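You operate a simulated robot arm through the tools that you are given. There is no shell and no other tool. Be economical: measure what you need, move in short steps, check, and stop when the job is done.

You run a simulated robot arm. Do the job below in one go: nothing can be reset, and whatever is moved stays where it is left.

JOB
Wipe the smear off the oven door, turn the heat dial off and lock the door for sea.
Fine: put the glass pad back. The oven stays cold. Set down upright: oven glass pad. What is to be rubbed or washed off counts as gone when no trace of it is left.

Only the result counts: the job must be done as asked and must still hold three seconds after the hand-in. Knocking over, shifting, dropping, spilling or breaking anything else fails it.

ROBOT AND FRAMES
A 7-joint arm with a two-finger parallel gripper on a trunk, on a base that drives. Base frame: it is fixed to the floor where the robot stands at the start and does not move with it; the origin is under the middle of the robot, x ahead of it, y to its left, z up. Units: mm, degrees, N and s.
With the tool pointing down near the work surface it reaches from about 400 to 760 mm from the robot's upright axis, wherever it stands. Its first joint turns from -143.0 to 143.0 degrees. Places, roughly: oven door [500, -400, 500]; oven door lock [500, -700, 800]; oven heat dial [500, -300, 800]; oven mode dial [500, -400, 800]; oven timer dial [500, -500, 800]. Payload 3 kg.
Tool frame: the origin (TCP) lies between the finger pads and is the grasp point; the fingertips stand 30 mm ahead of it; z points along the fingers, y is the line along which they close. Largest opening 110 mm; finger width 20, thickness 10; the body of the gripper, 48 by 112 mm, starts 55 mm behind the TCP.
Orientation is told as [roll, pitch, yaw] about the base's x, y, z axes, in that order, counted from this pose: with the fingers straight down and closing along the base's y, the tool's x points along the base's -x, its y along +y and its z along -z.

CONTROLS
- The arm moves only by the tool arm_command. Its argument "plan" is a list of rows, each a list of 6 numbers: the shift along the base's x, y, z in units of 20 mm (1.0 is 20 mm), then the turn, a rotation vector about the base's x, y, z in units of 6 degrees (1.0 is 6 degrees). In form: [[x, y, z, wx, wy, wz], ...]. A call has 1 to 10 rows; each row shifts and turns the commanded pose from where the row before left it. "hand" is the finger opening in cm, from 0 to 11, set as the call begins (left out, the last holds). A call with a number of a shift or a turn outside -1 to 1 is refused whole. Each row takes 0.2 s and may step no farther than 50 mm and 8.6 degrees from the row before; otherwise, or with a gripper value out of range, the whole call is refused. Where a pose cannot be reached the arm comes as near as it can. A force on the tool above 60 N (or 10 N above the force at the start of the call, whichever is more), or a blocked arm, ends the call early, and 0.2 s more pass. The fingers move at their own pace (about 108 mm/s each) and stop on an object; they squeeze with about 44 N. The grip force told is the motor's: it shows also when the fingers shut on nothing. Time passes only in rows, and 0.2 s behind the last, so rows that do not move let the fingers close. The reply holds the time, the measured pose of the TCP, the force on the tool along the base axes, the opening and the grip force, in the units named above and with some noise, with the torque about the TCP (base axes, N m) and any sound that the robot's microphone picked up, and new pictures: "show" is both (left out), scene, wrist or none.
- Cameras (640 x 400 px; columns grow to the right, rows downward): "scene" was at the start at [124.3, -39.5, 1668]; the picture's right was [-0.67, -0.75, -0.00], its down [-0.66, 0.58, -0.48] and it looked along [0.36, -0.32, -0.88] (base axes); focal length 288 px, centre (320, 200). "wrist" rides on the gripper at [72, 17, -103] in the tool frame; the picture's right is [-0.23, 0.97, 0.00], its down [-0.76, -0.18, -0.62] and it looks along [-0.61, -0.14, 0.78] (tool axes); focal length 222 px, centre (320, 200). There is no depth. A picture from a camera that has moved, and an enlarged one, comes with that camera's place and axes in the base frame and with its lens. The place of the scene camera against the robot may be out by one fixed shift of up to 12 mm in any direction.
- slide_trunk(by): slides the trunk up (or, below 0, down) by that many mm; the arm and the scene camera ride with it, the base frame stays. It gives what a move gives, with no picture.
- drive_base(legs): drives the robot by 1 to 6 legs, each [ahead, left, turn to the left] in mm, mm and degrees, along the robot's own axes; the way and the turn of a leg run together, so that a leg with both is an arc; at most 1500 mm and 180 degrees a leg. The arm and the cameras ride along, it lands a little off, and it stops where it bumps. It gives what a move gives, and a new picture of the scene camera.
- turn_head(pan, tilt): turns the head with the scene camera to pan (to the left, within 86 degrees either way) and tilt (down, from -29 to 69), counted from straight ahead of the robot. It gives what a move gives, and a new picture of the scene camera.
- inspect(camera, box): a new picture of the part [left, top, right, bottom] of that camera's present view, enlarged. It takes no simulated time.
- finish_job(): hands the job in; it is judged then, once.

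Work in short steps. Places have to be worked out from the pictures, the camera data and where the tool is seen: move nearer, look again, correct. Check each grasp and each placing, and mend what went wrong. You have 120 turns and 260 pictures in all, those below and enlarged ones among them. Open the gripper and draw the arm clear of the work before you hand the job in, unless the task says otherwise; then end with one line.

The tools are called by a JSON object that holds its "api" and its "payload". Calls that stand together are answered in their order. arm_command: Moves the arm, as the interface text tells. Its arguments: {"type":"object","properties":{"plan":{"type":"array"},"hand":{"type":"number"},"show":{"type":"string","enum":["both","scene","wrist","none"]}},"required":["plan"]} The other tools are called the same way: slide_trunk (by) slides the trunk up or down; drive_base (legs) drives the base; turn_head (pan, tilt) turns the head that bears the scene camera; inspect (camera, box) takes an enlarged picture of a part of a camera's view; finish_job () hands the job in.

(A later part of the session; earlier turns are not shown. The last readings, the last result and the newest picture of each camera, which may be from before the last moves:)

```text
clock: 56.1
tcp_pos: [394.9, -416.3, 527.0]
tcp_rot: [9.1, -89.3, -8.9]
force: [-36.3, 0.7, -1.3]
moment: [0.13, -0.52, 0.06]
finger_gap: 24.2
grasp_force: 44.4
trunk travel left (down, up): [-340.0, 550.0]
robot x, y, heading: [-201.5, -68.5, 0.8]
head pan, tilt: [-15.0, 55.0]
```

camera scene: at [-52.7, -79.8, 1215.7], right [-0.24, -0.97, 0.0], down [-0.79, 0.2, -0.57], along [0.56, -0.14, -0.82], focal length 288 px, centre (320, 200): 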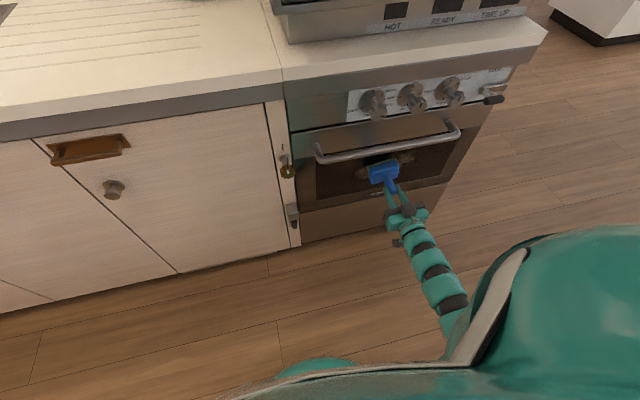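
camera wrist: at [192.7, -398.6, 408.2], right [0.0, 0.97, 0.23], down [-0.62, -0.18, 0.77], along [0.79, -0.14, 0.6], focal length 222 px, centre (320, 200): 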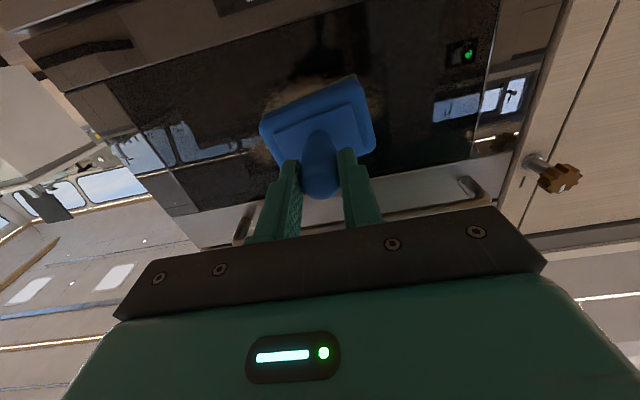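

Contact at ~36 N. I ease off slightly and wipe sideways to the left end.

{"api": "arm_command", "payload": {"plan": [[-0.05, 0.5, 0, 0, 0, 0], [-0.03, 0.5, 0, 0, 0, 0], [0, 0.5, 0, 0, 0, 0], [0, 0.5, 0, 0, 0, 0], [0, 0.5, 0, 0, 0, 0], [0, 0.5, 0, 0, 0, 0], [0, 0.5, 0, 0, 0, 0], [0, 0.5, 0, 0, 0, 0]], "show": "none"}}

{"api": "inspect", "payload": {"camera": "scene", "box": [280, 80, 520, 230]}}

```text
clock: 57.8
tcp_pos: [393.9, -346.9, 529.6]
tcp_rot: [32.9, -89.8, -32.7]
force: [-12.0, -6.8, 1.8]
moment: [0.08, -0.2, -0.26]
finger_gap: 24.4
grasp_force: 44.1
trunk travel left (down, up): [-340.0, 550.0]
robot x, y, heading: [-198.3, -67.6, 0.6]
head pan, tilt: [-15.0, 55.0]
stopped in row 8: the force on the tool passed its limit at 62 N (the readings are from after the stop); the commanded pose is now the measured one
```

```text
2.67 times, centred on (400, 155) of scene
camera zoom: at [-54.2, -80.4, 1216.0], right [-0.24, -0.97, 0.0], down [-0.79, 0.2, -0.57], along [0.56, -0.14, -0.82], focal length 768 px, centre (107, 320)
```

zoom: 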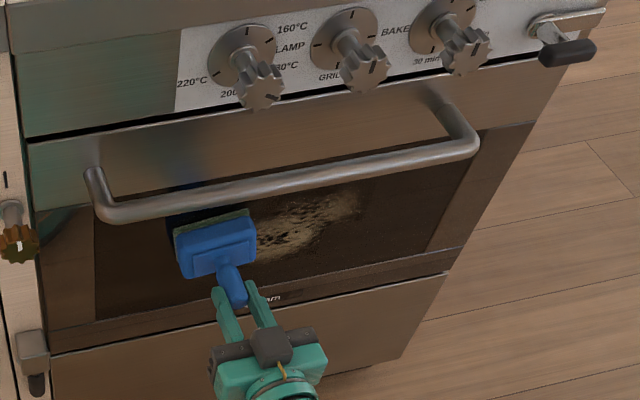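

The left part is wiping clean. Now I wipe to the right with light pressure.

{"api": "arm_command", "payload": {"plan": [[0, -0.6, 0, 0, 0, 0], [0, -0.6, 0, 0, 0, 0], [0, -0.6, 0, 0, 0, 0], [0, -0.6, 0, 0, 0, 0], [0, -0.6, 0, 0, 0, 0], [0, -0.6, 0, 0, 0, 0], [0, -0.6, 0, 0, 0, 0], [0, -0.6, 0, 0, 0, 0], [0, -0.6, 0, 0, 0, 0], [0, -0.6, 0, 0, 0, 0]], "show": "none"}}

{"api": "inspect", "payload": {"camera": "scene", "box": [280, 80, 520, 230]}}

```text
clock: 60.0
tcp_pos: [395.6, -464.7, 528.0]
tcp_rot: [16.5, -89.6, -16.1]
force: [-6.5, 3.4, -1.1]
moment: [0.06, 0.2, 0.15]
finger_gap: 24.2
grasp_force: 44.1
trunk travel left (down, up): [-340.0, 550.0]
robot x, y, heading: [-196.5, -64.0, 0.6]
head pan, tilt: [-15.0, 55.0]
```

```text
2.67 times, centred on (400, 155) of scene
camera zoom: at [-53.2, -79.8, 1215.8], right [-0.24, -0.97, 0.0], down [-0.79, 0.2, -0.57], along [0.56, -0.14, -0.82], focal length 768 px, centre (107, 320)
```

zoom: 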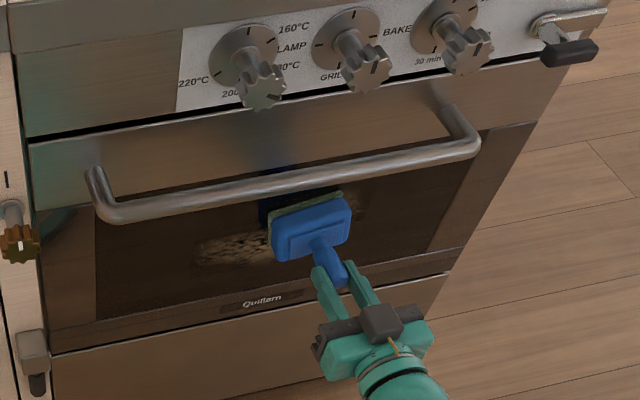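

Some remains below my path; I continue right, then come back on lower rows, with slightly more pressure.

{"api": "arm_command", "payload": {"plan": [[0.05, -0.6, 0, 0, 0, 0], [0.05, -0.6, 0, 0, 0, 0], [0, -0.6, 0, 0, 0, 0], [0, -0.6, 0, 0, 0, 0], [0, -0.6, 0, 0, 0, 0], [0, -0.6, 0, 0, 0, 0], [0, -0.6, 0, 0, 0, 0]], "show": "none"}}

{"api": "arm_command", "payload": {"plan": [[0, 0, -0.5, 0, 0, 0], [0, 0, -0.5, 0, 0, 0], [0, 0, -0.5, 0, 0, 0], [0, 0.6, 0, 0, 0, 0], [0, 0.6, 0, 0, 0, 0], [0, 0.6, 0, 0, 0, 0], [0, 0.6, 0, 0, 0, 0], [0, 0.6, 0, 0, 0, 0], [0, 0.6, 0, 0, 0, 0], [0, 0.6, 0, 0, 0, 0]], "show": "none"}}

{"api": "inspect", "payload": {"camera": "scene", "box": [280, 80, 520, 230]}}

```text
clock: 60.6
tcp_pos: [393.9, -483.7, 528.9]
tcp_rot: [28.5, -89.7, -27.9]
force: [-11.2, 4.6, 3.7]
moment: [-0.09, -0.17, -0.05]
finger_gap: 24.0
grasp_force: 44.0
trunk travel left (down, up): [-340.0, 550.0]
robot x, y, heading: [-201.8, -69.2, 1.0]
head pan, tilt: [-15.0, 55.0]
stopped in row 3: the force on the tool passed its limit at 67 N (the readings are from after the stop); the commanded pose is now the measured one
```

```text
clock: 62.8
tcp_pos: [394.7, -401.5, 496.8]
tcp_rot: [23.5, -89.6, -22.9]
force: [-0.5, 0.9, -0.1]
moment: [0.01, 0.07, 0.0]
finger_gap: 23.8
grasp_force: 44.2
trunk travel left (down, up): [-340.0, 550.0]
robot x, y, heading: [-198.9, -67.3, 0.9]
head pan, tilt: [-15.0, 55.0]
```

```text
2.67 times, centred on (400, 155) of scene
camera zoom: at [-53.4, -79.6, 1215.8], right [-0.24, -0.97, 0.0], down [-0.79, 0.2, -0.57], along [0.56, -0.14, -0.82], focal length 768 px, centre (107, 320)
```

zoom: 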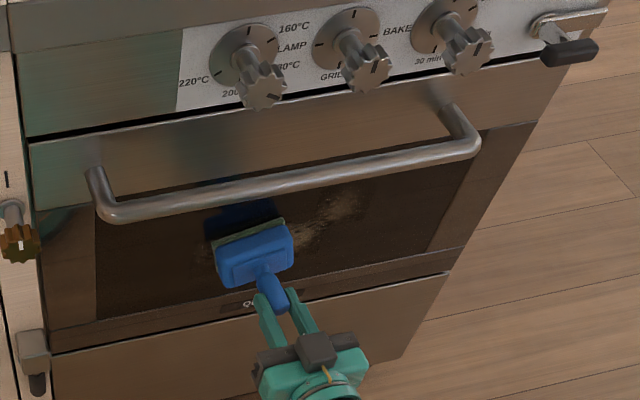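

Contact was lost at the end. I press in a little more while wiping left on this lower row.

{"api": "arm_command", "payload": {"plan": [[0.1, 0.3, 0, 0, 0, 0], [0.1, 0.4, 0, 0, 0, 0], [0.0, 0.6, 0, 0, 0, 0], [0, 0.6, 0, 0, 0, 0], [0, 0.6, 0, 0, 0, 0], [0, 0.6, 0, 0, 0, 0]], "show": "none"}}

```text
clock: 63.7
tcp_pos: [395.6, -380.0, 493.9]
tcp_rot: [12.5, -89.2, -12.6]
force: [-10.3, -2.8, 3.1]
moment: [0.29, -0.66, 0.15]
finger_gap: 23.9
grasp_force: 43.8
trunk travel left (down, up): [-340.0, 550.0]
robot x, y, heading: [-201.4, -66.3, 0.6]
head pan, tilt: [-15.0, 55.0]
stopped in row 4: the force on the tool passed its limit at 62 N (the readings are from after the stop); the commanded pose is now the measured one
```

Stop at 62 N after only ~2 mm of extra push, so the contact is stiff. I continue from the reset pose without extra push.

{"api": "arm_command", "payload": {"plan": [[0, 0.5, 0, 0, 0, 0], [0, 0.5, 0, 0, 0, 0], [0, 0.5, 0, 0, 0, 0], [0, 0.5, 0, 0, 0, 0], [0, 0.5, 0, 0, 0, 0]], "show": "none"}}

{"api": "arm_command", "payload": {"plan": [[0, -0.6, 0, 0, 0, 0], [0, -0.6, 0, 0, 0, 0], [0, -0.6, 0, 0, 0, 0], [0, -0.6, 0, 0, 0, 0], [0, -0.6, 0, 0, 0, 0], [0, -0.6, 0, 0, 0, 0], [0, -0.6, 0, 0, 0, 0], [0, -0.6, 0, 0, 0, 0], [0, -0.6, 0, 0, 0, 0], [0, -0.6, 0, 0, 0, 0]], "show": "none"}}

{"api": "inspect", "payload": {"camera": "scene", "box": [280, 80, 520, 230]}}

```text
clock: 64.9
tcp_pos: [394.9, -329.9, 494.6]
tcp_rot: [18.8, -89.3, -18.9]
force: [-28.2, -19.2, 1.5]
moment: [0.11, -0.27, -0.88]
finger_gap: 23.9
grasp_force: 43.8
trunk travel left (down, up): [-340.0, 550.0]
robot x, y, heading: [-198.3, -68.6, 0.4]
head pan, tilt: [-15.0, 55.0]
```

```text
clock: 67.1
tcp_pos: [396.7, -450.3, 495.4]
tcp_rot: [9.1, -89.3, -9.1]
force: [-19.8, 12.0, -0.4]
moment: [-0.02, -0.04, 0.44]
finger_gap: 23.9
grasp_force: 44.3
trunk travel left (down, up): [-340.0, 550.0]
robot x, y, heading: [-197.8, -66.5, 0.8]
head pan, tilt: [-15.0, 55.0]
```

```text
2.67 times, centred on (400, 155) of scene
camera zoom: at [-55.2, -79.9, 1215.9], right [-0.25, -0.97, 0.0], down [-0.79, 0.2, -0.57], along [0.56, -0.14, -0.82], focal length 768 px, centre (107, 320)
```

zoom: 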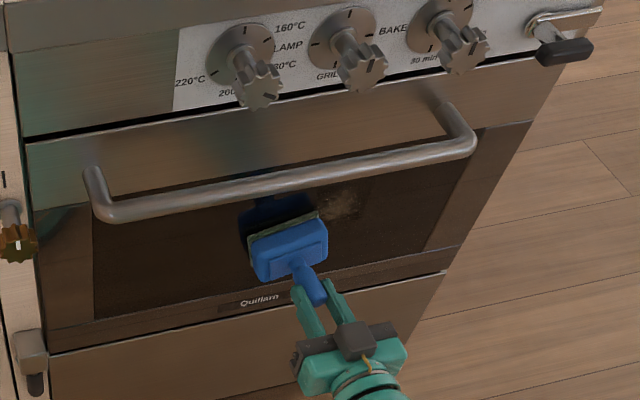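

The left half is clean. Remaining smear is to the right and higher; I continue right while moving up.

{"api": "arm_command", "payload": {"plan": [[0, -0.5, 0, 0, 0, 0], [0, -0.5, 0, 0, 0, 0], [0, -0.5, 0, 0, 0, 0], [0, -0.5, 0, 0, 0, 0], [0, -0.5, 0, 0, 0, 0], [0, -0.5, 0, 0, 0, 0], [0, 0, 0.5, 0, 0, 0], [0, 0, 0.5, 0, 0, 0], [0, 0, 0.5, 0, 0, 0]], "show": "none"}}

{"api": "arm_command", "payload": {"plan": [[0, 0, 0.5, 0, 0, 0], [0, 0, 0.5, 0, 0, 0], [0, 0.5, 0, 0, 0, 0], [0, 0.5, 0, 0, 0, 0], [0, 0.5, 0, 0, 0, 0], [0, 0.5, 0, 0, 0, 0], [0, 0.5, 0, 0, 0, 0], [0, 0.5, 0, 0, 0, 0]], "show": "none"}}

{"api": "inspect", "payload": {"camera": "scene", "box": [280, 80, 520, 230]}}

```text
clock: 69.1
tcp_pos: [396.1, -510.8, 523.6]
tcp_rot: [6.9, -89.2, -6.9]
force: [-0.4, -0.3, -0.6]
moment: [0.01, 0.07, 0.01]
finger_gap: 23.7
grasp_force: 44.4
trunk travel left (down, up): [-340.0, 550.0]
robot x, y, heading: [-199.6, -69.7, 0.8]
head pan, tilt: [-15.0, 55.0]
```

```text
clock: 70.9
tcp_pos: [396.7, -451.1, 543.9]
tcp_rot: [12.2, -89.3, -12.2]
force: [-2.6, -0.8, -0.7]
moment: [0.02, -0.03, -0.15]
finger_gap: 23.7
grasp_force: 44.0
trunk travel left (down, up): [-340.0, 550.0]
robot x, y, heading: [-200.8, -66.3, 0.8]
head pan, tilt: [-15.0, 55.0]
```

```text
2.67 times, centred on (400, 155) of scene
camera zoom: at [-54.2, -80.7, 1215.8], right [-0.25, -0.97, 0.0], down [-0.79, 0.2, -0.57], along [0.56, -0.14, -0.82], focal length 768 px, centre (107, 320)
```

zoom: 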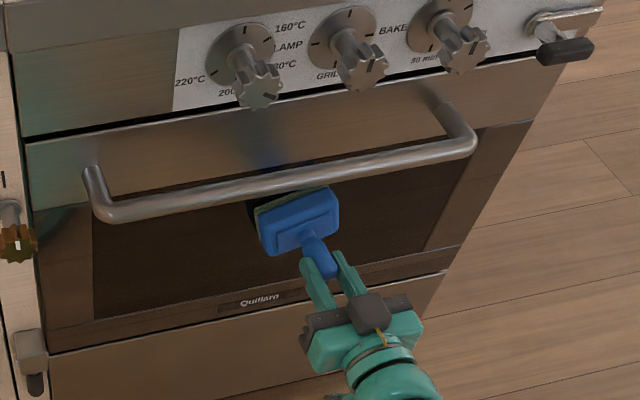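

It looks clean around the pad. I back off for a full look.

{"api": "arm_command", "payload": {"plan": [[-1, 0, 0, 0, 0, 0], [-1, 0, 0, 0, 0, 0], [-1, 0, 0, 0, 0, 0], [0, 0, -1, 0, 0, 0], [0, 0, -1, 0, 0, 0], [0, 0, -1, 0, 0, 0], [0, 0, -1, 0, 0, 0]], "show": "wrist"}}

{"api": "inspect", "payload": {"camera": "scene", "box": [310, 120, 470, 220]}}

```text
clock: 72.5
tcp_pos: [335.2, -449.5, 464.1]
tcp_rot: [9.9, -89.3, -10.0]
force: [0.3, 0.2, 0.0]
moment: [-0.05, 0.07, 0.0]
finger_gap: 23.6
grasp_force: 43.9
trunk travel left (down, up): [-340.0, 550.0]
robot x, y, heading: [-196.1, -65.4, 0.8]
head pan, tilt: [-15.0, 55.0]
camera wrist: at [230.7, -432.2, 392.3], right [0.0, 0.97, 0.23], down [-0.61, -0.18, 0.77], along [0.79, -0.14, 0.6], focal length 222 px, centre (320, 200)
```

wrist: 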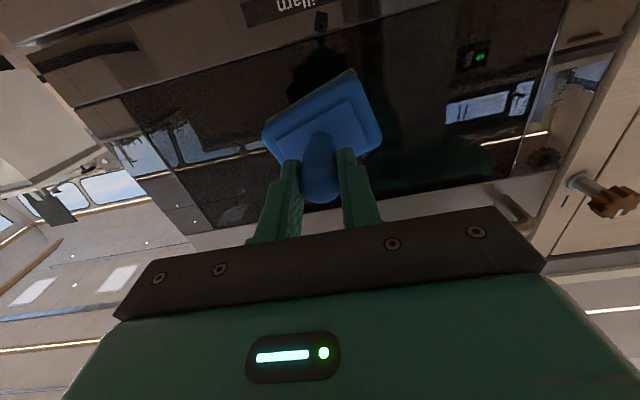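

```text
4.00 times, centred on (390, 170) of scene
camera zoom: at [-54.1, -80.7, 1215.7], right [-0.25, -0.97, 0.0], down [-0.79, 0.2, -0.57], along [0.56, -0.14, -0.82], focal length 1152 px, centre (40, 320)
```

zoom: 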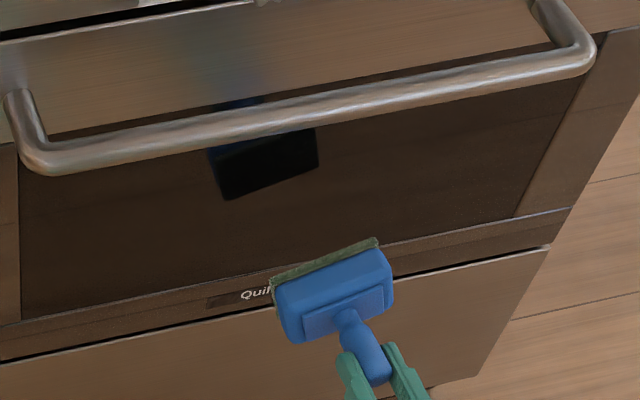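

From above no trace; I check from the wrist camera, enlarged, including near the bar.

{"api": "inspect", "payload": {"camera": "wrist", "box": [110, 20, 560, 260]}}

{"api": "inspect", "payload": {"camera": "scene", "box": [350, 130, 430, 180]}}

```text
1.42 times, centred on (335, 140) of wrist
camera zoom: at [230.7, -432.2, 392.3], right [0.0, 0.97, 0.23], down [-0.61, -0.18, 0.77], along [0.79, -0.14, 0.6], focal length 316 px, centre (299, 285)
```

zoom: 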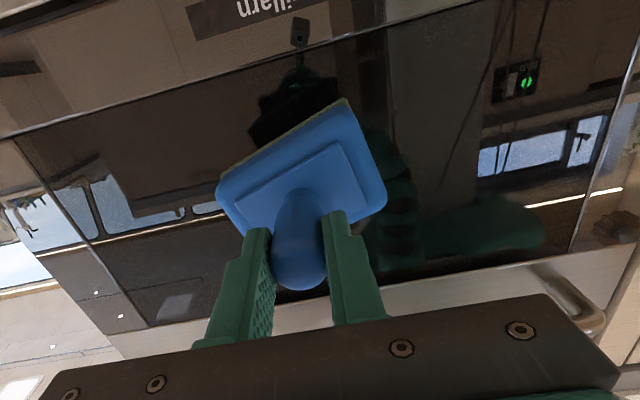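

```text
8.00 times, centred on (390, 155) of scene
camera zoom: at [-54.1, -80.7, 1215.7], right [-0.25, -0.97, 0.0], down [-0.79, 0.2, -0.57], along [0.56, -0.14, -0.82], focal length 2305 px, centre (-240, 560)
```

zoom: 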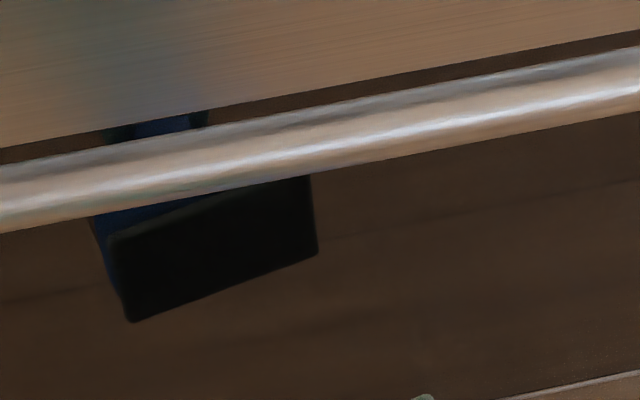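

To exclude traces hidden by the reflection, I shift the arm aside and look again.

{"api": "arm_command", "payload": {"plan": [[-0.5, -1, -0.5, 0, 0, 0], [-0.5, -1, -0.5, 0, 0, 0], [0, -1, -0.5, 0, 0, 0], [0, -1, -0.5, 0, 0, 0], [0, -1, 0, 0, 0, 0], [0, -1, 0, 0, 0, 0]], "show": "wrist"}}

{"api": "inspect", "payload": {"camera": "scene", "box": [310, 125, 470, 215]}}

```text
clock: 73.9
tcp_pos: [315.3, -569.1, 424.3]
tcp_rot: [7.2, -89.4, -7.3]
force: [-0.2, -0.1, -0.8]
moment: [-0.03, 0.03, 0.02]
finger_gap: 23.4
grasp_force: 43.8
trunk travel left (down, up): [-340.0, 550.0]
robot x, y, heading: [-196.3, -70.3, 0.7]
head pan, tilt: [-15.0, 55.0]
camera wrist: at [210.7, -553.4, 353.1], right [0.0, 0.97, 0.23], down [-0.61, -0.18, 0.77], along [0.79, -0.14, 0.6], focal length 222 px, centre (320, 200)
```

wrist: 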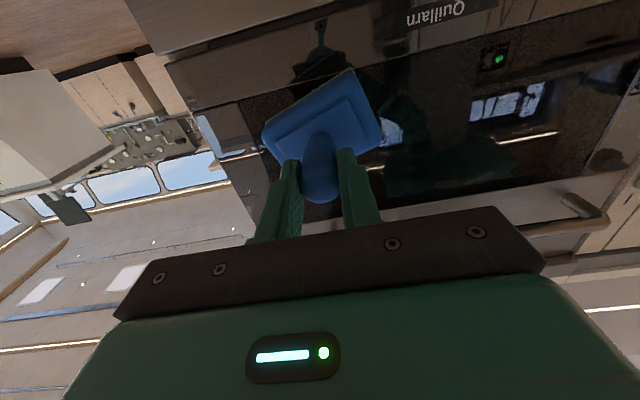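

```text
4.00 times, centred on (390, 170) of scene
camera zoom: at [-54.2, -80.7, 1215.8], right [-0.25, -0.97, 0.0], down [-0.79, 0.2, -0.57], along [0.56, -0.14, -0.82], focal length 1152 px, centre (40, 320)
```

zoom: 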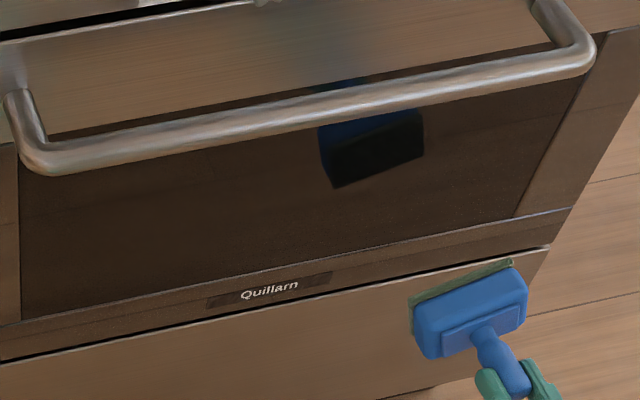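

The glass is clean. Now I return the pad: retract, bring the arm back to its former line, and raise the trunk.

{"api": "arm_command", "payload": {"plan": [[-0.5, 1, 0.5, 0, 0, 0], [-0.5, 1, 0.5, 0, 0, 0], [0, 1, 0.5, 0, 0, 0], [0, 1, 0.5, 0, 0, 0], [0, 1, 0.5, 0, 0, 0], [0, 1, 0.4, 0, 0, 0], [0, 1, 0, 0, 0, 0], [0, 0.8, 0, 0, 0, 0]], "show": "none"}}

{"api": "slide_trunk", "payload": {"by": 550}}

{"api": "arm_command", "payload": {"plan": [[0, 0, 0, 0, 1, 0], [0, 0, 0, 0, 1, 0], [0, 0, 0, 0, 1, 0], [0, 0, 0, 0, 1, 0], [0, 0, 0, 0, 1, 0], [0, 0, 0, 0, 1, 0], [0, 0, 0, 0, 1, 0], [0, 0, 0, 0, 1, 0]], "show": "none"}}

{"api": "arm_command", "payload": {"plan": [[0, 0, 0, 0, 1, 0], [0, 0, 0, 0, 1, 0], [0, 0, 0, 0, 1, 0], [0, 0, 0, 0, 1, 0], [0, 0, 0, 0, 1, 0], [0, 0, 0, 0, 1, 0], [0, 0, 0, 0, 1, 0]], "show": "wrist"}}

```text
clock: 75.7
tcp_pos: [294.8, -412.9, 483.2]
tcp_rot: [9.1, -89.4, -9.1]
force: [-0.5, 0.2, 0.0]
moment: [0.03, 0.06, -0.02]
finger_gap: 23.3
grasp_force: 44.2
trunk travel left (down, up): [-340.0, 550.0]
robot x, y, heading: [-201.0, -67.2, 0.7]
head pan, tilt: [-15.0, 55.0]
```

```text
refused: 550 is not a number from -400 to 400
```

```text
clock: 77.5
tcp_pos: [297.0, -414.7, 481.9]
tcp_rot: [0.2, -41.3, -0.1]
force: [-0.8, 1.0, -1.6]
moment: [-0.03, 0.02, -0.03]
finger_gap: 23.1
grasp_force: 43.8
trunk travel left (down, up): [-340.0, 550.0]
robot x, y, heading: [-204.8, -64.0, 0.6]
head pan, tilt: [-15.0, 55.0]
```

```text
clock: 79.1
tcp_pos: [296.7, -413.8, 481.0]
tcp_rot: [0.0, 0.8, -0.1]
force: [-0.6, -0.5, -1.1]
moment: [0.0, -0.04, 0.0]
finger_gap: 23.2
grasp_force: 43.9
trunk travel left (down, up): [-340.0, 550.0]
robot x, y, heading: [-200.5, -68.8, 0.9]
head pan, tilt: [-15.0, 55.0]
camera wrist: at [224.4, -397.6, 585.5], right [0.23, 0.97, 0.0], down [0.77, -0.18, 0.61], along [0.59, -0.14, -0.79], focal length 222 px, centre (320, 200)
```

wrist: 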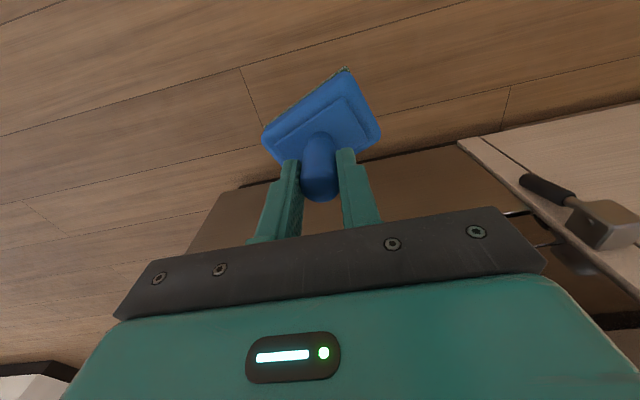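

The pad has spun ~17° about its handle; I'll compensate when setting down. Now I raise the trunk in two strokes and drive back to the counter.

{"api": "slide_trunk", "payload": {"by": 400}}

{"api": "slide_trunk", "payload": {"by": 150}}

{"api": "arm_command", "payload": {"plan": [[-0.5, 0, 1, 0, 0, 0], [-0.5, 0, 0, 0, 0, 0], [-0.5, 0, 0, 0, 0, 0], [-1, 0, 0, 0, 0, 0]], "show": "none"}}

{"api": "drive_base", "payload": {"legs": [[0, 0, 48.8]]}}

```text
clock: 82.9
tcp_pos: [295.8, -413.3, 882.7]
tcp_rot: [0.1, 0.7, -0.1]
force: [-0.3, 0.1, -0.8]
moment: [0.01, 0.0, 0.0]
finger_gap: 22.9
grasp_force: 44.1
trunk travel left (down, up): [-740.0, 150.0]
robot x, y, heading: [-195.9, -69.0, 0.7]
head pan, tilt: [-15.0, 55.0]
```

```text
clock: 84.7
tcp_pos: [295.6, -413.3, 1031.5]
tcp_rot: [0.1, 0.7, -0.1]
force: [-0.2, 0.6, -0.9]
moment: [0.0, -0.02, 0.0]
finger_gap: 22.9
grasp_force: 44.2
trunk travel left (down, up): [-890.0, 0.0]
robot x, y, heading: [-201.6, -67.6, 0.5]
head pan, tilt: [-15.0, 55.0]
```

```text
clock: 85.7
tcp_pos: [246.4, -414.3, 1052.9]
tcp_rot: [0.1, 0.7, -0.1]
force: [0.0, -0.7, -0.3]
moment: [-0.02, -0.02, -0.02]
finger_gap: 22.9
grasp_force: 43.8
trunk travel left (down, up): [-890.0, 0.0]
robot x, y, heading: [-203.4, -66.2, 0.8]
head pan, tilt: [-15.0, 55.0]
```

```text
clock: 88.3
tcp_pos: [354.9, 45.4, 1051.3]
tcp_rot: [0.0, 0.8, 49.1]
force: [-0.1, -0.1, -0.2]
moment: [-0.01, -0.04, 0.03]
finger_gap: 22.9
grasp_force: 44.6
trunk travel left (down, up): [-890.0, 0.0]
robot x, y, heading: [-202.4, -66.6, 50.1]
head pan, tilt: [-15.0, 55.0]
camera scene: at [-93.2, 39.2, 1765.7], right [0.57, -0.82, 0.0], down [-0.67, -0.47, -0.57], along [0.47, 0.33, -0.82], focal length 288 px, centre (320, 200)
```

scene: 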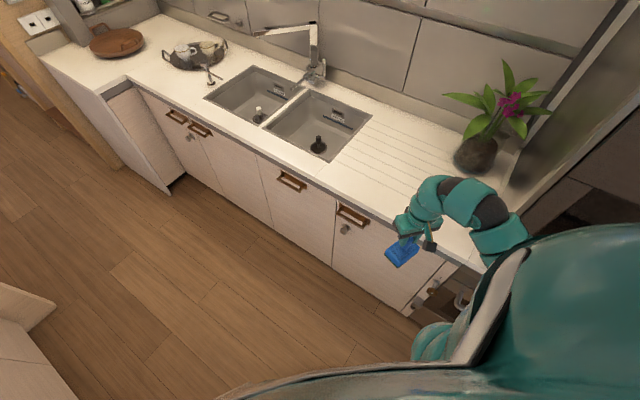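

Drive forward 160 mm in x and turn the tool to yaw −17.5° so the pad's sides lie along the counter again.

{"api": "drive_base", "payload": {"legs": [[104, -122, 0]]}}

{"api": "arm_command", "payload": {"plan": [[0, 0, 0, 0, 0, -1], [0, 0, 0, 0, 0, -1], [0, 0, 0, 0, 0, -1], [0, 0, 0, 0, 0, -1], [0, 0, 0, 0, 0, -1], [0, 0, 0, 0, 0, -1], [0, 0, 0, 0, 0, -1], [0, 0, 0, 0, 0, -1], [0, 0, 0, 0, 0, -1], [0, 0, 0, 0, 0, -1]], "show": "none"}}

{"api": "arm_command", "payload": {"plan": [[0, 0, 0.3, 0, 0, -0.9]], "show": "both"}}

```text
clock: 89.7
tcp_pos: [512.1, 51.4, 1051.3]
tcp_rot: [0.1, 0.8, 49.2]
force: [-0.4, 0.0, -0.7]
moment: [-0.01, 0.02, 0.02]
finger_gap: 23.0
grasp_force: 44.0
trunk travel left (down, up): [-890.0, 0.0]
robot x, y, heading: [-41.0, -62.2, 50.2]
head pan, tilt: [-15.0, 55.0]
camera scene: at [66.7, 44.8, 1765.6], right [0.57, -0.82, 0.0], down [-0.67, -0.47, -0.57], along [0.47, 0.33, -0.82], focal length 288 px, centre (320, 200)
```

scene: 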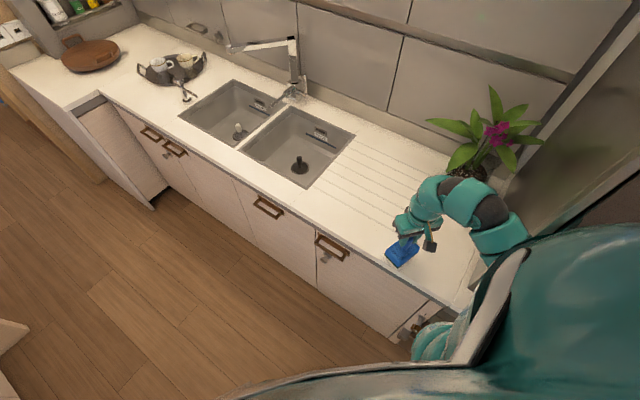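

```text
clock: 91.9
tcp_pos: [512.7, 51.1, 1052.4]
tcp_rot: [0.1, 0.7, -10.9]
force: [0.0, 0.4, -0.2]
moment: [0.02, 0.0, -0.01]
finger_gap: 22.8
grasp_force: 43.9
trunk travel left (down, up): [-890.0, 0.0]
robot x, y, heading: [-40.7, -64.2, 50.1]
head pan, tilt: [-15.0, 55.0]
```

```text
clock: 92.3
tcp_pos: [512.5, 50.6, 1059.2]
tcp_rot: [0.0, 0.8, -16.2]
force: [-0.5, -0.1, -1.2]
moment: [0.01, 0.01, -0.05]
finger_gap: 23.2
grasp_force: 43.8
trunk travel left (down, up): [-890.0, 0.0]
robot x, y, heading: [-42.6, -63.1, 49.8]
head pan, tilt: [-15.0, 55.0]
camera scene: at [64.8, 44.7, 1765.8], right [0.57, -0.82, 0.0], down [-0.67, -0.47, -0.57], along [0.47, 0.33, -0.82], focal length 288 px, centre (320, 200)
camera wrist: at [448.0, 86.4, 1161.5], right [0.49, 0.87, 0.0], down [0.69, -0.39, 0.61], along [0.53, -0.3, -0.79], focal length 222 px, centre (320, 200)
```

scene: 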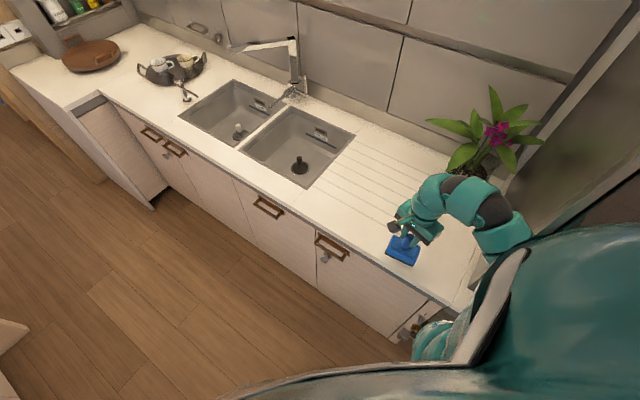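
wrist: 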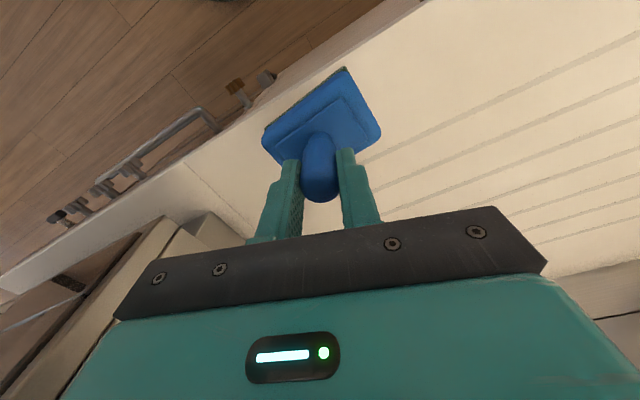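

Pad edges parallel the counter edge. I move over the original spot and descend most of the way.

{"api": "arm_command", "payload": {"plan": [[1, 0, 0, 0, 0, 0], [1, 0, 0, 0, 0, 0], [1, 0, 0, 0, 0, 0], [1, 0, 0, 0, 0, 0], [0.25, -0.05, -0.5, 0, 0, 0], [0, 0, -1, 0, 0, 0], [0, 0, -0.75, 0, 0, 0]], "show": "wrist"}}

{"api": "inspect", "payload": {"camera": "scene", "box": [380, 160, 500, 260]}}

```text
clock: 93.9
tcp_pos: [597.2, 48.2, 1013.2]
tcp_rot: [0.0, 0.6, -16.3]
force: [0.4, 0.3, -1.2]
moment: [-0.04, 0.01, -0.02]
finger_gap: 22.8
grasp_force: 43.8
trunk travel left (down, up): [-890.0, 0.0]
robot x, y, heading: [-43.6, -61.5, 50.4]
head pan, tilt: [-15.0, 55.0]
camera wrist: at [533.4, 84.1, 1115.6], right [0.49, 0.87, 0.0], down [0.69, -0.39, 0.61], along [0.53, -0.3, -0.79], focal length 222 px, centre (320, 200)
```

wrist: 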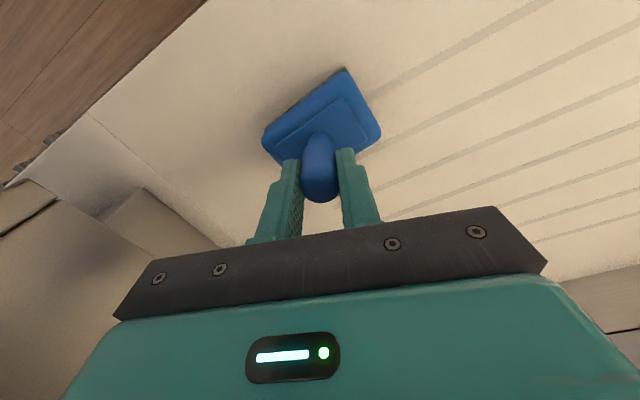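

```text
4.00 times, centred on (440, 210) of scene
camera zoom: at [64.8, 44.8, 1765.7], right [0.57, -0.82, 0.0], down [-0.67, -0.47, -0.57], along [0.47, 0.33, -0.82], focal length 1152 px, centre (-160, 160)
```

zoom: 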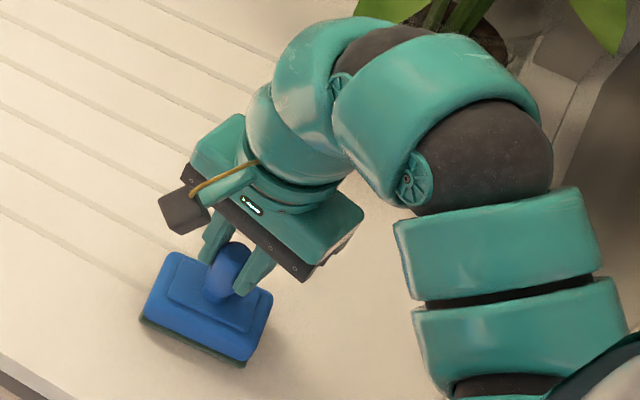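

Descending in 5 mm steps until the counter is felt.

{"api": "arm_command", "payload": {"plan": [[0, 0, -0.25, 0, 0, 0], [0, 0, -0.25, 0, 0, 0], [0, 0, -0.25, 0, 0, 0], [0, 0, -0.25, 0, 0, 0]], "show": "none"}}

{"api": "arm_command", "payload": {"plan": [[0, 0, -0.15, 0, 0, 0], [0, 0, 0, 0, 0, 0]], "show": "wrist"}}

```text
clock: 94.8
tcp_pos: [597.7, 49.8, 1003.7]
tcp_rot: [0.6, 0.0, -16.1]
force: [-12.3, -6.2, 40.3]
moment: [-0.05, 0.28, 0.09]
finger_gap: 23.2
grasp_force: 43.7
trunk travel left (down, up): [-890.0, 0.0]
robot x, y, heading: [-38.8, -62.4, 49.9]
head pan, tilt: [-15.0, 55.0]
stopped in row 4: the force on the tool passed its limit at 60 N (the readings are from after the stop); the commanded pose is now the measured one
```

```text
clock: 95.2
tcp_pos: [597.3, 50.3, 1003.2]
tcp_rot: [0.7, -0.4, -16.0]
force: [-16.8, -7.8, 41.8]
moment: [-0.27, 0.48, 0.01]
finger_gap: 23.2
grasp_force: 44.4
trunk travel left (down, up): [-890.0, 0.0]
robot x, y, heading: [-37.6, -62.6, 49.9]
head pan, tilt: [-15.0, 55.0]
stopped in row 1: the force on the tool passed its limit at 61 N (the readings are from after the stop); the commanded pose is now the measured one
camera wrist: at [531.6, 84.6, 1106.1], right [0.49, 0.87, 0.01], down [0.68, -0.39, 0.63], along [0.55, -0.3, -0.78], focal length 222 px, centre (320, 200)
```

wrist: 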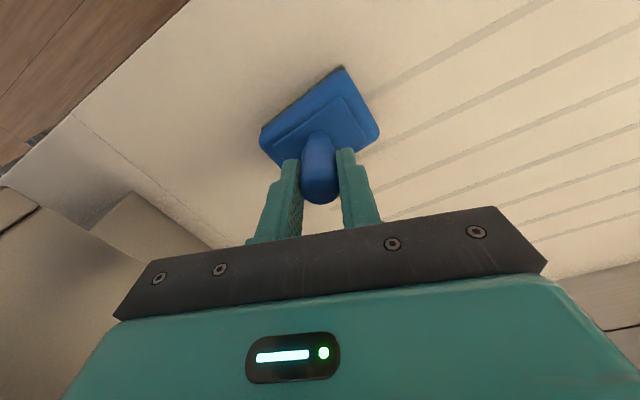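

Contact with the counter at TCP z≈1004. I ease off a little and open.

{"api": "arm_command", "payload": {"plan": [[0, 0, 0.08, 0, 0, 0], [0, 0, 0.04, 0, 0, 0], [0, 0, 0, 0, 0, 0]], "show": "none"}}

{"api": "arm_command", "payload": {"plan": [[0, 0, 0, 0, 0, 0], [0, 0, 0, 0, 0, 0], [0, 0, 0, 0, 0, 0]], "hand": 4, "show": "both"}}

```text
clock: 96.0
tcp_pos: [599.9, 50.9, 1005.3]
tcp_rot: [0.5, -0.3, -16.1]
force: [-11.1, -5.4, 32.7]
moment: [-0.15, 0.21, -0.06]
finger_gap: 22.9
grasp_force: 44.2
trunk travel left (down, up): [-890.0, 0.0]
robot x, y, heading: [-44.1, -61.5, 50.1]
head pan, tilt: [-15.0, 55.0]
```

```text
clock: 96.8
tcp_pos: [603.2, 50.5, 1001.1]
tcp_rot: [0.4, -0.1, -16.1]
force: [-0.1, -0.4, -0.2]
moment: [0.01, 0.02, 0.01]
finger_gap: 40.0
grasp_force: 0.1
trunk travel left (down, up): [-890.0, 0.0]
robot x, y, heading: [-35.9, -63.2, 49.8]
head pan, tilt: [-15.0, 55.0]
camera scene: at [64.7, 44.6, 1765.7], right [0.57, -0.82, 0.0], down [-0.67, -0.47, -0.57], along [0.47, 0.33, -0.82], focal length 288 px, centre (320, 200)
camera wrist: at [537.0, 86.2, 1103.8], right [0.49, 0.87, 0.01], down [0.68, -0.39, 0.62], along [0.55, -0.3, -0.78], focal length 222 px, centre (320, 200)
```

scene: 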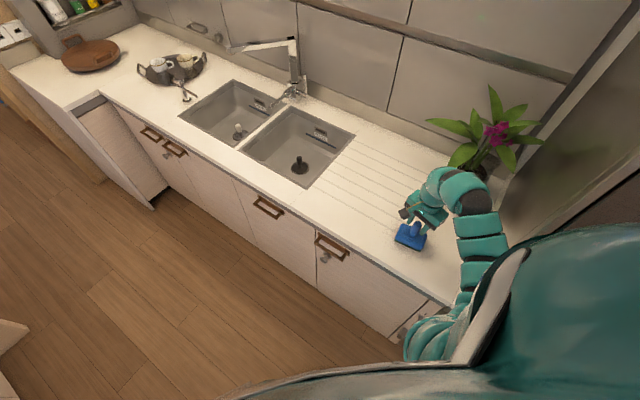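
wrist: 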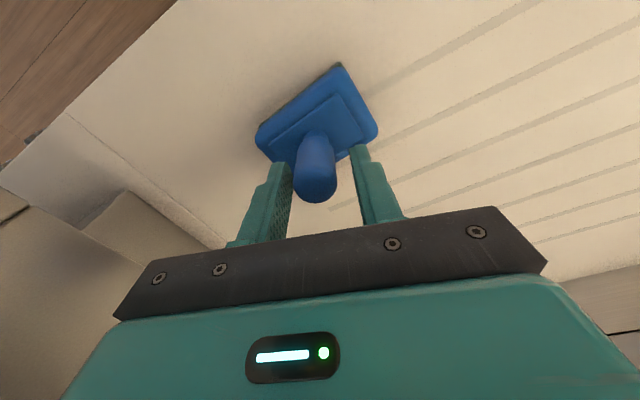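

The pad stands free. I open a bit more and raise straight up.

{"api": "arm_command", "payload": {"plan": [[0, 0, 0, 0, 0, 0], [0, 0, 1, 0, 0, 0], [0, 0, 1, 0, 0, 0], [0, 0, 1, 0, 0, 0], [0, 0, 0.5, 0, 0, 0]], "hand": 6, "show": "wrist"}}

{"api": "arm_command", "payload": {"plan": [[-1, 0, 0, 0, 0, 0], [-1, 0, 0, 0, 0, 0], [-1, 0, 0, 0, 0, 0], [-1, 0, 0, 0, 0, 0], [-1, 0, 0, 0, 0, 0]], "show": "wrist"}}

```text
clock: 98.0
tcp_pos: [602.1, 52.1, 1071.0]
tcp_rot: [0.6, 0.0, -16.0]
force: [-0.4, -0.3, -1.2]
moment: [0.01, 0.02, -0.01]
finger_gap: 60.2
grasp_force: 0.1
trunk travel left (down, up): [-890.0, 0.0]
robot x, y, heading: [-45.3, -63.7, 50.0]
head pan, tilt: [-15.0, 55.0]
camera wrist: at [536.8, 87.1, 1173.3], right [0.49, 0.87, 0.01], down [0.68, -0.39, 0.62], along [0.55, -0.3, -0.78], focal length 222 px, centre (320, 200)
```

wrist: 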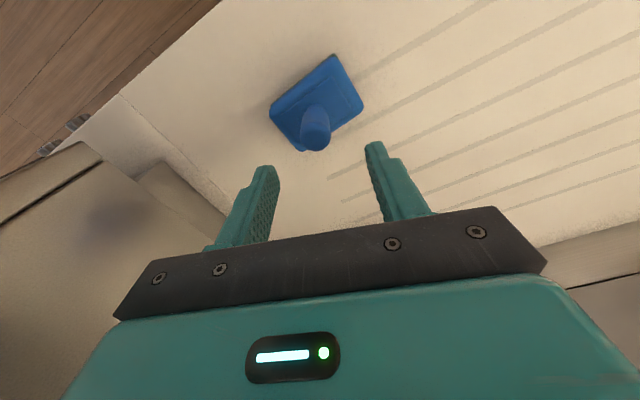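

```text
clock: 99.2
tcp_pos: [500.7, 52.0, 1074.3]
tcp_rot: [0.5, -0.1, -16.1]
force: [-0.8, 0.3, 0.0]
moment: [0.0, 0.01, 0.01]
finger_gap: 60.1
grasp_force: 0.2
trunk travel left (down, up): [-890.0, 0.0]
robot x, y, heading: [-37.8, -58.6, 49.9]
head pan, tilt: [-15.0, 55.0]
camera wrist: at [435.4, 85.7, 1175.1], right [0.49, 0.87, 0.01], down [0.68, -0.39, 0.62], along [0.55, -0.3, -0.78], focal length 222 px, centre (320, 200)
```

wrist: 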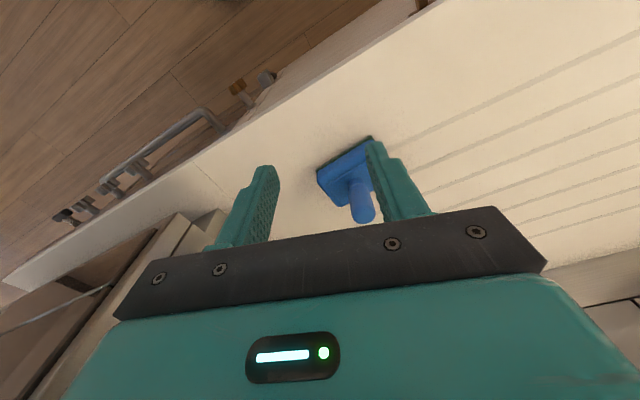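

Pad set back within a few mm, upright. Now I drive back to face the oven and lower the trunk to read the dials.

{"api": "drive_base", "payload": {"legs": [[-104, 122, 0], [0, 0, -49.9]]}}

{"api": "arm_command", "payload": {"plan": [[0, 0, 0, 0, 0, 1], [0, 0, 0, 0, 0, 1], [0, 0, 0, 0, 0, 1], [0, 0, 0, 0, 0, 1], [0, 0, 0, 0, 0, 1], [0, 0, 0, 0, 0, 1], [0, 0, 0, 0, 0, 1], [0, 0, 0, 0, 0, 1], [0, 0, 0, 0, 0, 1], [0, 0, 0, 0, 0, 1]], "show": "none"}}

{"api": "slide_trunk", "payload": {"by": -400}}

{"api": "turn_head", "payload": {"pan": -25, "tilt": 40}}

```text
clock: 102.9
tcp_pos: [234.6, -405.4, 1072.0]
tcp_rot: [0.5, -0.1, -65.7]
force: [-0.6, 0.5, -0.6]
moment: [0.03, 0.03, 0.02]
finger_gap: 59.9
grasp_force: 0.0
trunk travel left (down, up): [-890.0, 0.0]
robot x, y, heading: [-201.4, -60.6, 0.5]
head pan, tilt: [-15.0, 55.0]
camera scene: at [-56.5, -78.3, 1765.8], right [-0.25, -0.97, 0.0], down [-0.79, 0.21, -0.57], along [0.55, -0.15, -0.82], focal length 288 px, centre (320, 200)
```

scene: 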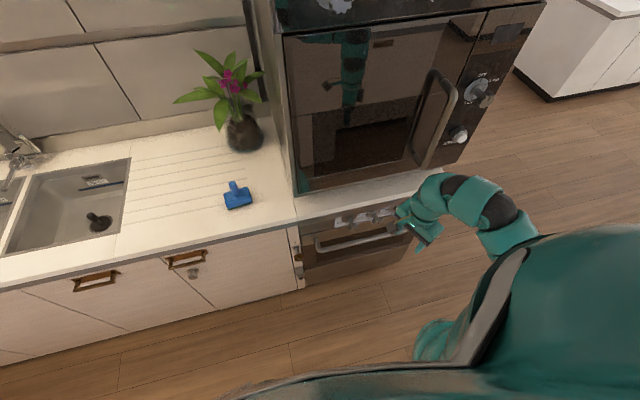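

```text
clock: 105.1
tcp_pos: [236.1, -405.3, 1071.7]
tcp_rot: [0.5, -0.1, -5.7]
force: [-0.5, 0.6, -0.7]
moment: [-0.04, 0.03, -0.02]
finger_gap: 59.9
grasp_force: 0.0
trunk travel left (down, up): [-890.0, 0.0]
robot x, y, heading: [-201.5, -64.8, 0.2]
head pan, tilt: [-15.0, 55.0]
```

```text
clock: 108.9
tcp_pos: [235.7, -406.1, 671.4]
tcp_rot: [0.5, -0.1, -5.7]
force: [-0.2, 1.0, -0.1]
moment: [0.02, 0.0, 0.01]
finger_gap: 59.9
grasp_force: 0.1
trunk travel left (down, up): [-490.0, 400.0]
robot x, y, heading: [-199.2, -65.8, 0.4]
head pan, tilt: [-15.0, 55.0]
```

```text
clock: 109.7
tcp_pos: [236.7, -405.8, 672.0]
tcp_rot: [0.4, -0.1, -5.8]
force: [-0.5, 0.1, 0.2]
moment: [-0.01, -0.04, -0.03]
finger_gap: 59.8
grasp_force: 0.1
trunk travel left (down, up): [-490.0, 400.0]
robot x, y, heading: [-199.0, -63.0, 0.2]
head pan, tilt: [-25.0, 40.0]
camera scene: at [-48.8, -95.3, 1386.4], right [-0.42, -0.91, 0.0], down [-0.58, 0.27, -0.77], along [0.7, -0.32, -0.64], focal length 288 px, centre (320, 200)
```

scene: 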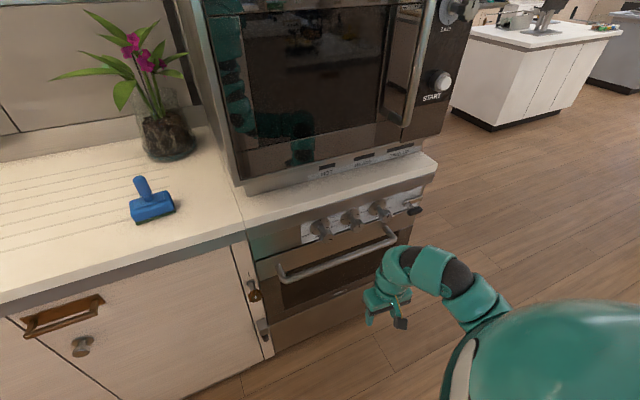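

Pad upright on the counter is confirmed. I lower another 300 mm to view the dials frontally.

{"api": "slide_trunk", "payload": {"by": -300}}

{"api": "turn_head", "payload": {"pan": -25, "tilt": 30}}

{"api": "inspect", "payload": {"camera": "scene", "box": [260, 130, 460, 255]}}

```text
clock: 112.7
tcp_pos: [235.3, -405.8, 372.9]
tcp_rot: [0.5, -0.2, -5.8]
force: [-0.4, -0.3, 0.5]
moment: [-0.02, 0.0, 0.02]
finger_gap: 59.9
grasp_force: 0.0
trunk travel left (down, up): [-190.0, 700.0]
robot x, y, heading: [-202.7, -66.1, 0.5]
head pan, tilt: [-25.0, 40.0]
```

```text
clock: 113.4
tcp_pos: [236.6, -404.7, 372.8]
tcp_rot: [0.5, -0.1, -5.8]
force: [-0.7, -1.1, 1.0]
moment: [-0.01, 0.01, -0.01]
finger_gap: 60.0
grasp_force: 0.0
trunk travel left (down, up): [-190.0, 700.0]
robot x, y, heading: [-202.4, -63.9, 0.2]
head pan, tilt: [-25.0, 30.0]
camera scene: at [-43.9, -97.6, 1101.7], right [-0.42, -0.91, 0.0], down [-0.45, 0.21, -0.87], along [0.79, -0.36, -0.5], focal length 288 px, centre (320, 200)
```

scene: 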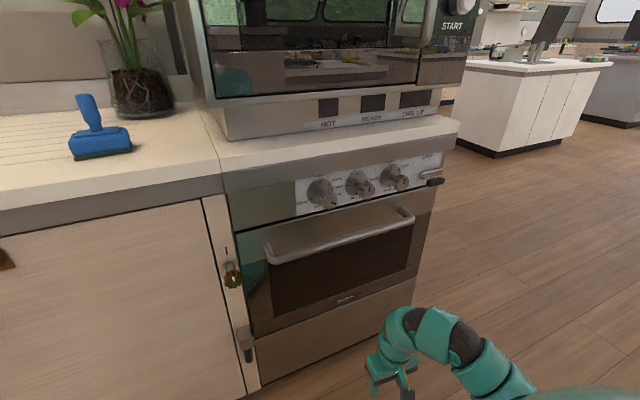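

```text
3.20 times, centred on (360, 192) of scene
camera zoom: at [-43.9, -97.6, 1101.7], right [-0.42, -0.91, 0.0], down [-0.45, 0.21, -0.87], along [0.79, -0.36, -0.5], focal length 922 px, centre (192, 224)
```

zoom: 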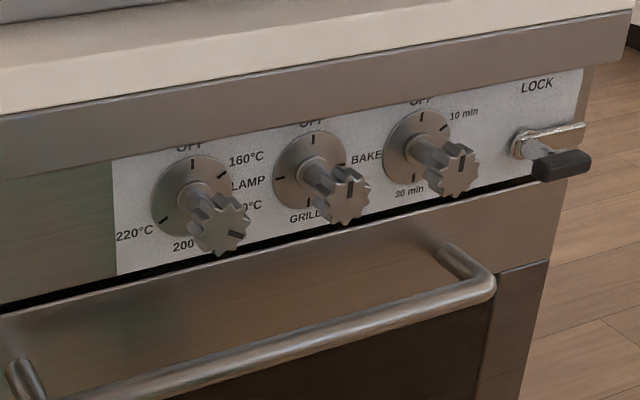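

The glass is clean. The heat dial points at 180 °C (≈120° clockwise from OFF at top). I look closely at the knob and the lock.

{"api": "inspect", "payload": {"camera": "scene", "box": [285, 165, 365, 215]}}

{"api": "inspect", "payload": {"camera": "scene", "box": [390, 145, 470, 195]}}

```text
8.00 times, centred on (325, 190) of scene
camera zoom: at [-43.9, -97.6, 1101.7], right [-0.42, -0.91, 0.0], down [-0.45, 0.21, -0.87], along [0.79, -0.36, -0.5], focal length 2305 px, centre (280, 280)
```

zoom: 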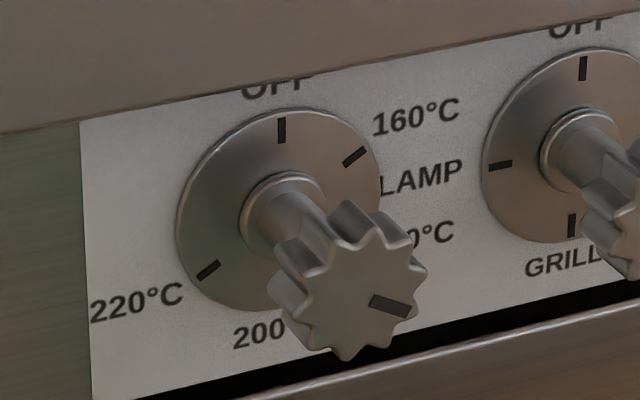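

```text
8.00 times, centred on (430, 170) of scene
camera zoom: at [-43.9, -97.6, 1101.7], right [-0.42, -0.91, 0.0], down [-0.45, 0.21, -0.87], along [0.79, -0.36, -0.5], focal length 2305 px, centre (-560, 440)
```

zoom: 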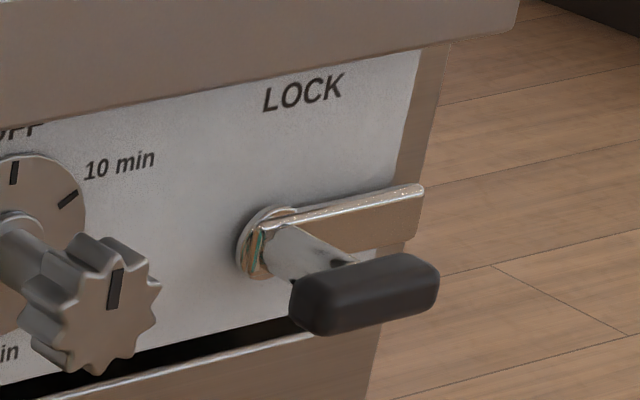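

Mode and timer are at OFF; heat at 180 °C. The lock is a horizontal latch bar with a black lever on a stem. I raise the trunk and pitch the tool to horizontal, with a +60° roll afterwards.

{"api": "slide_trunk", "payload": {"by": 390}}

{"api": "arm_command", "payload": {"plan": [[0, 0, 0, 0, 0, 0.95], [0, 0, 0, 0, -1, 0], [0, 0, 0, 0, -1, 0], [0, 0, 0, 0, -1, 0], [0, 0, 0, 0, -1, 0], [0, 0, 0, 0, -1, 0], [0, 0, 0, 0, -1, 0], [0, 0, 0, 0, -1, 0], [0, 0, 0, 0, -1, 0]], "hand": 7.5, "show": "none"}}

{"api": "arm_command", "payload": {"plan": [[0, 0, 0, 0, -1, 0], [0, 0, 0, 0, -1, 0], [0, 0, 0, 0, -1, 0], [0, 0, 0, 0, -1, 0], [0, 0, 0, 0, -1, 0], [0, 0, 0, 0, -1, 0], [0, 0, 0, 0, -1, 0]], "show": "wrist"}}

```text
clock: 117.1
tcp_pos: [235.7, -406.0, 762.5]
tcp_rot: [0.5, -0.1, -5.9]
force: [0.2, -0.7, -0.1]
moment: [0.03, 0.01, -0.03]
finger_gap: 60.1
grasp_force: 0.2
trunk travel left (down, up): [-580.0, 310.0]
robot x, y, heading: [-204.4, -63.9, 0.2]
head pan, tilt: [-25.0, 30.0]
```

```text
clock: 119.1
tcp_pos: [268.8, -431.5, 745.4]
tcp_rot: [0.8, -45.1, -0.2]
force: [-0.2, -0.6, 0.3]
moment: [-0.02, 0.02, 0.04]
finger_gap: 75.3
grasp_force: 0.1
out of reach, approached as far as the arm can: row 3, 4, 5, 6, 7
trunk travel left (down, up): [-580.0, 310.0]
robot x, y, heading: [-201.6, -61.6, 0.2]
head pan, tilt: [-25.0, 30.0]
```

```text
clock: 120.7
tcp_pos: [267.6, -431.0, 743.8]
tcp_rot: [5.3, -87.3, -4.7]
force: [-0.6, 0.3, -0.9]
moment: [0.0, 0.04, -0.01]
finger_gap: 75.1
grasp_force: 0.0
trunk travel left (down, up): [-580.0, 310.0]
robot x, y, heading: [-199.3, -66.2, 0.2]
head pan, tilt: [-25.0, 30.0]
camera wrist: at [160.9, -415.4, 675.6], right [0.0, 0.97, 0.23], down [-0.58, -0.19, 0.79], along [0.81, -0.14, 0.57], focal length 222 px, centre (320, 200)
```

wrist: 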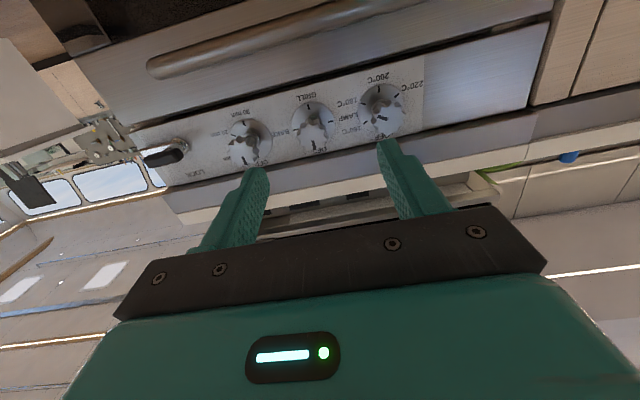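

I enlarge the wrist view to fix the heat knob's position.

{"api": "inspect", "payload": {"camera": "wrist", "box": [120, 60, 440, 200]}}

```text
2.00 times, centred on (280, 130) of wrist
camera zoom: at [160.9, -415.4, 675.6], right [0.0, 0.97, 0.23], down [-0.58, -0.19, 0.79], along [0.81, -0.14, 0.57], focal length 444 px, centre (400, 340)
```

zoom: 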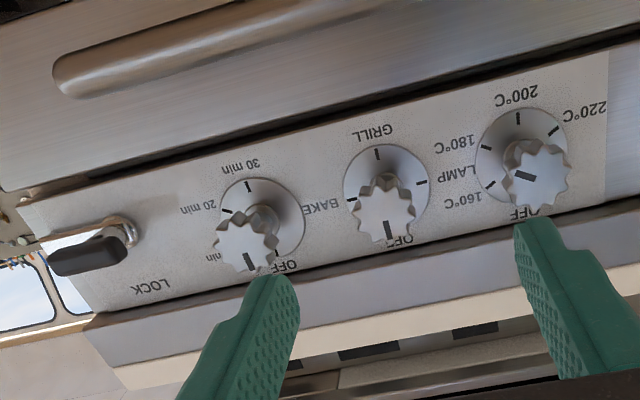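

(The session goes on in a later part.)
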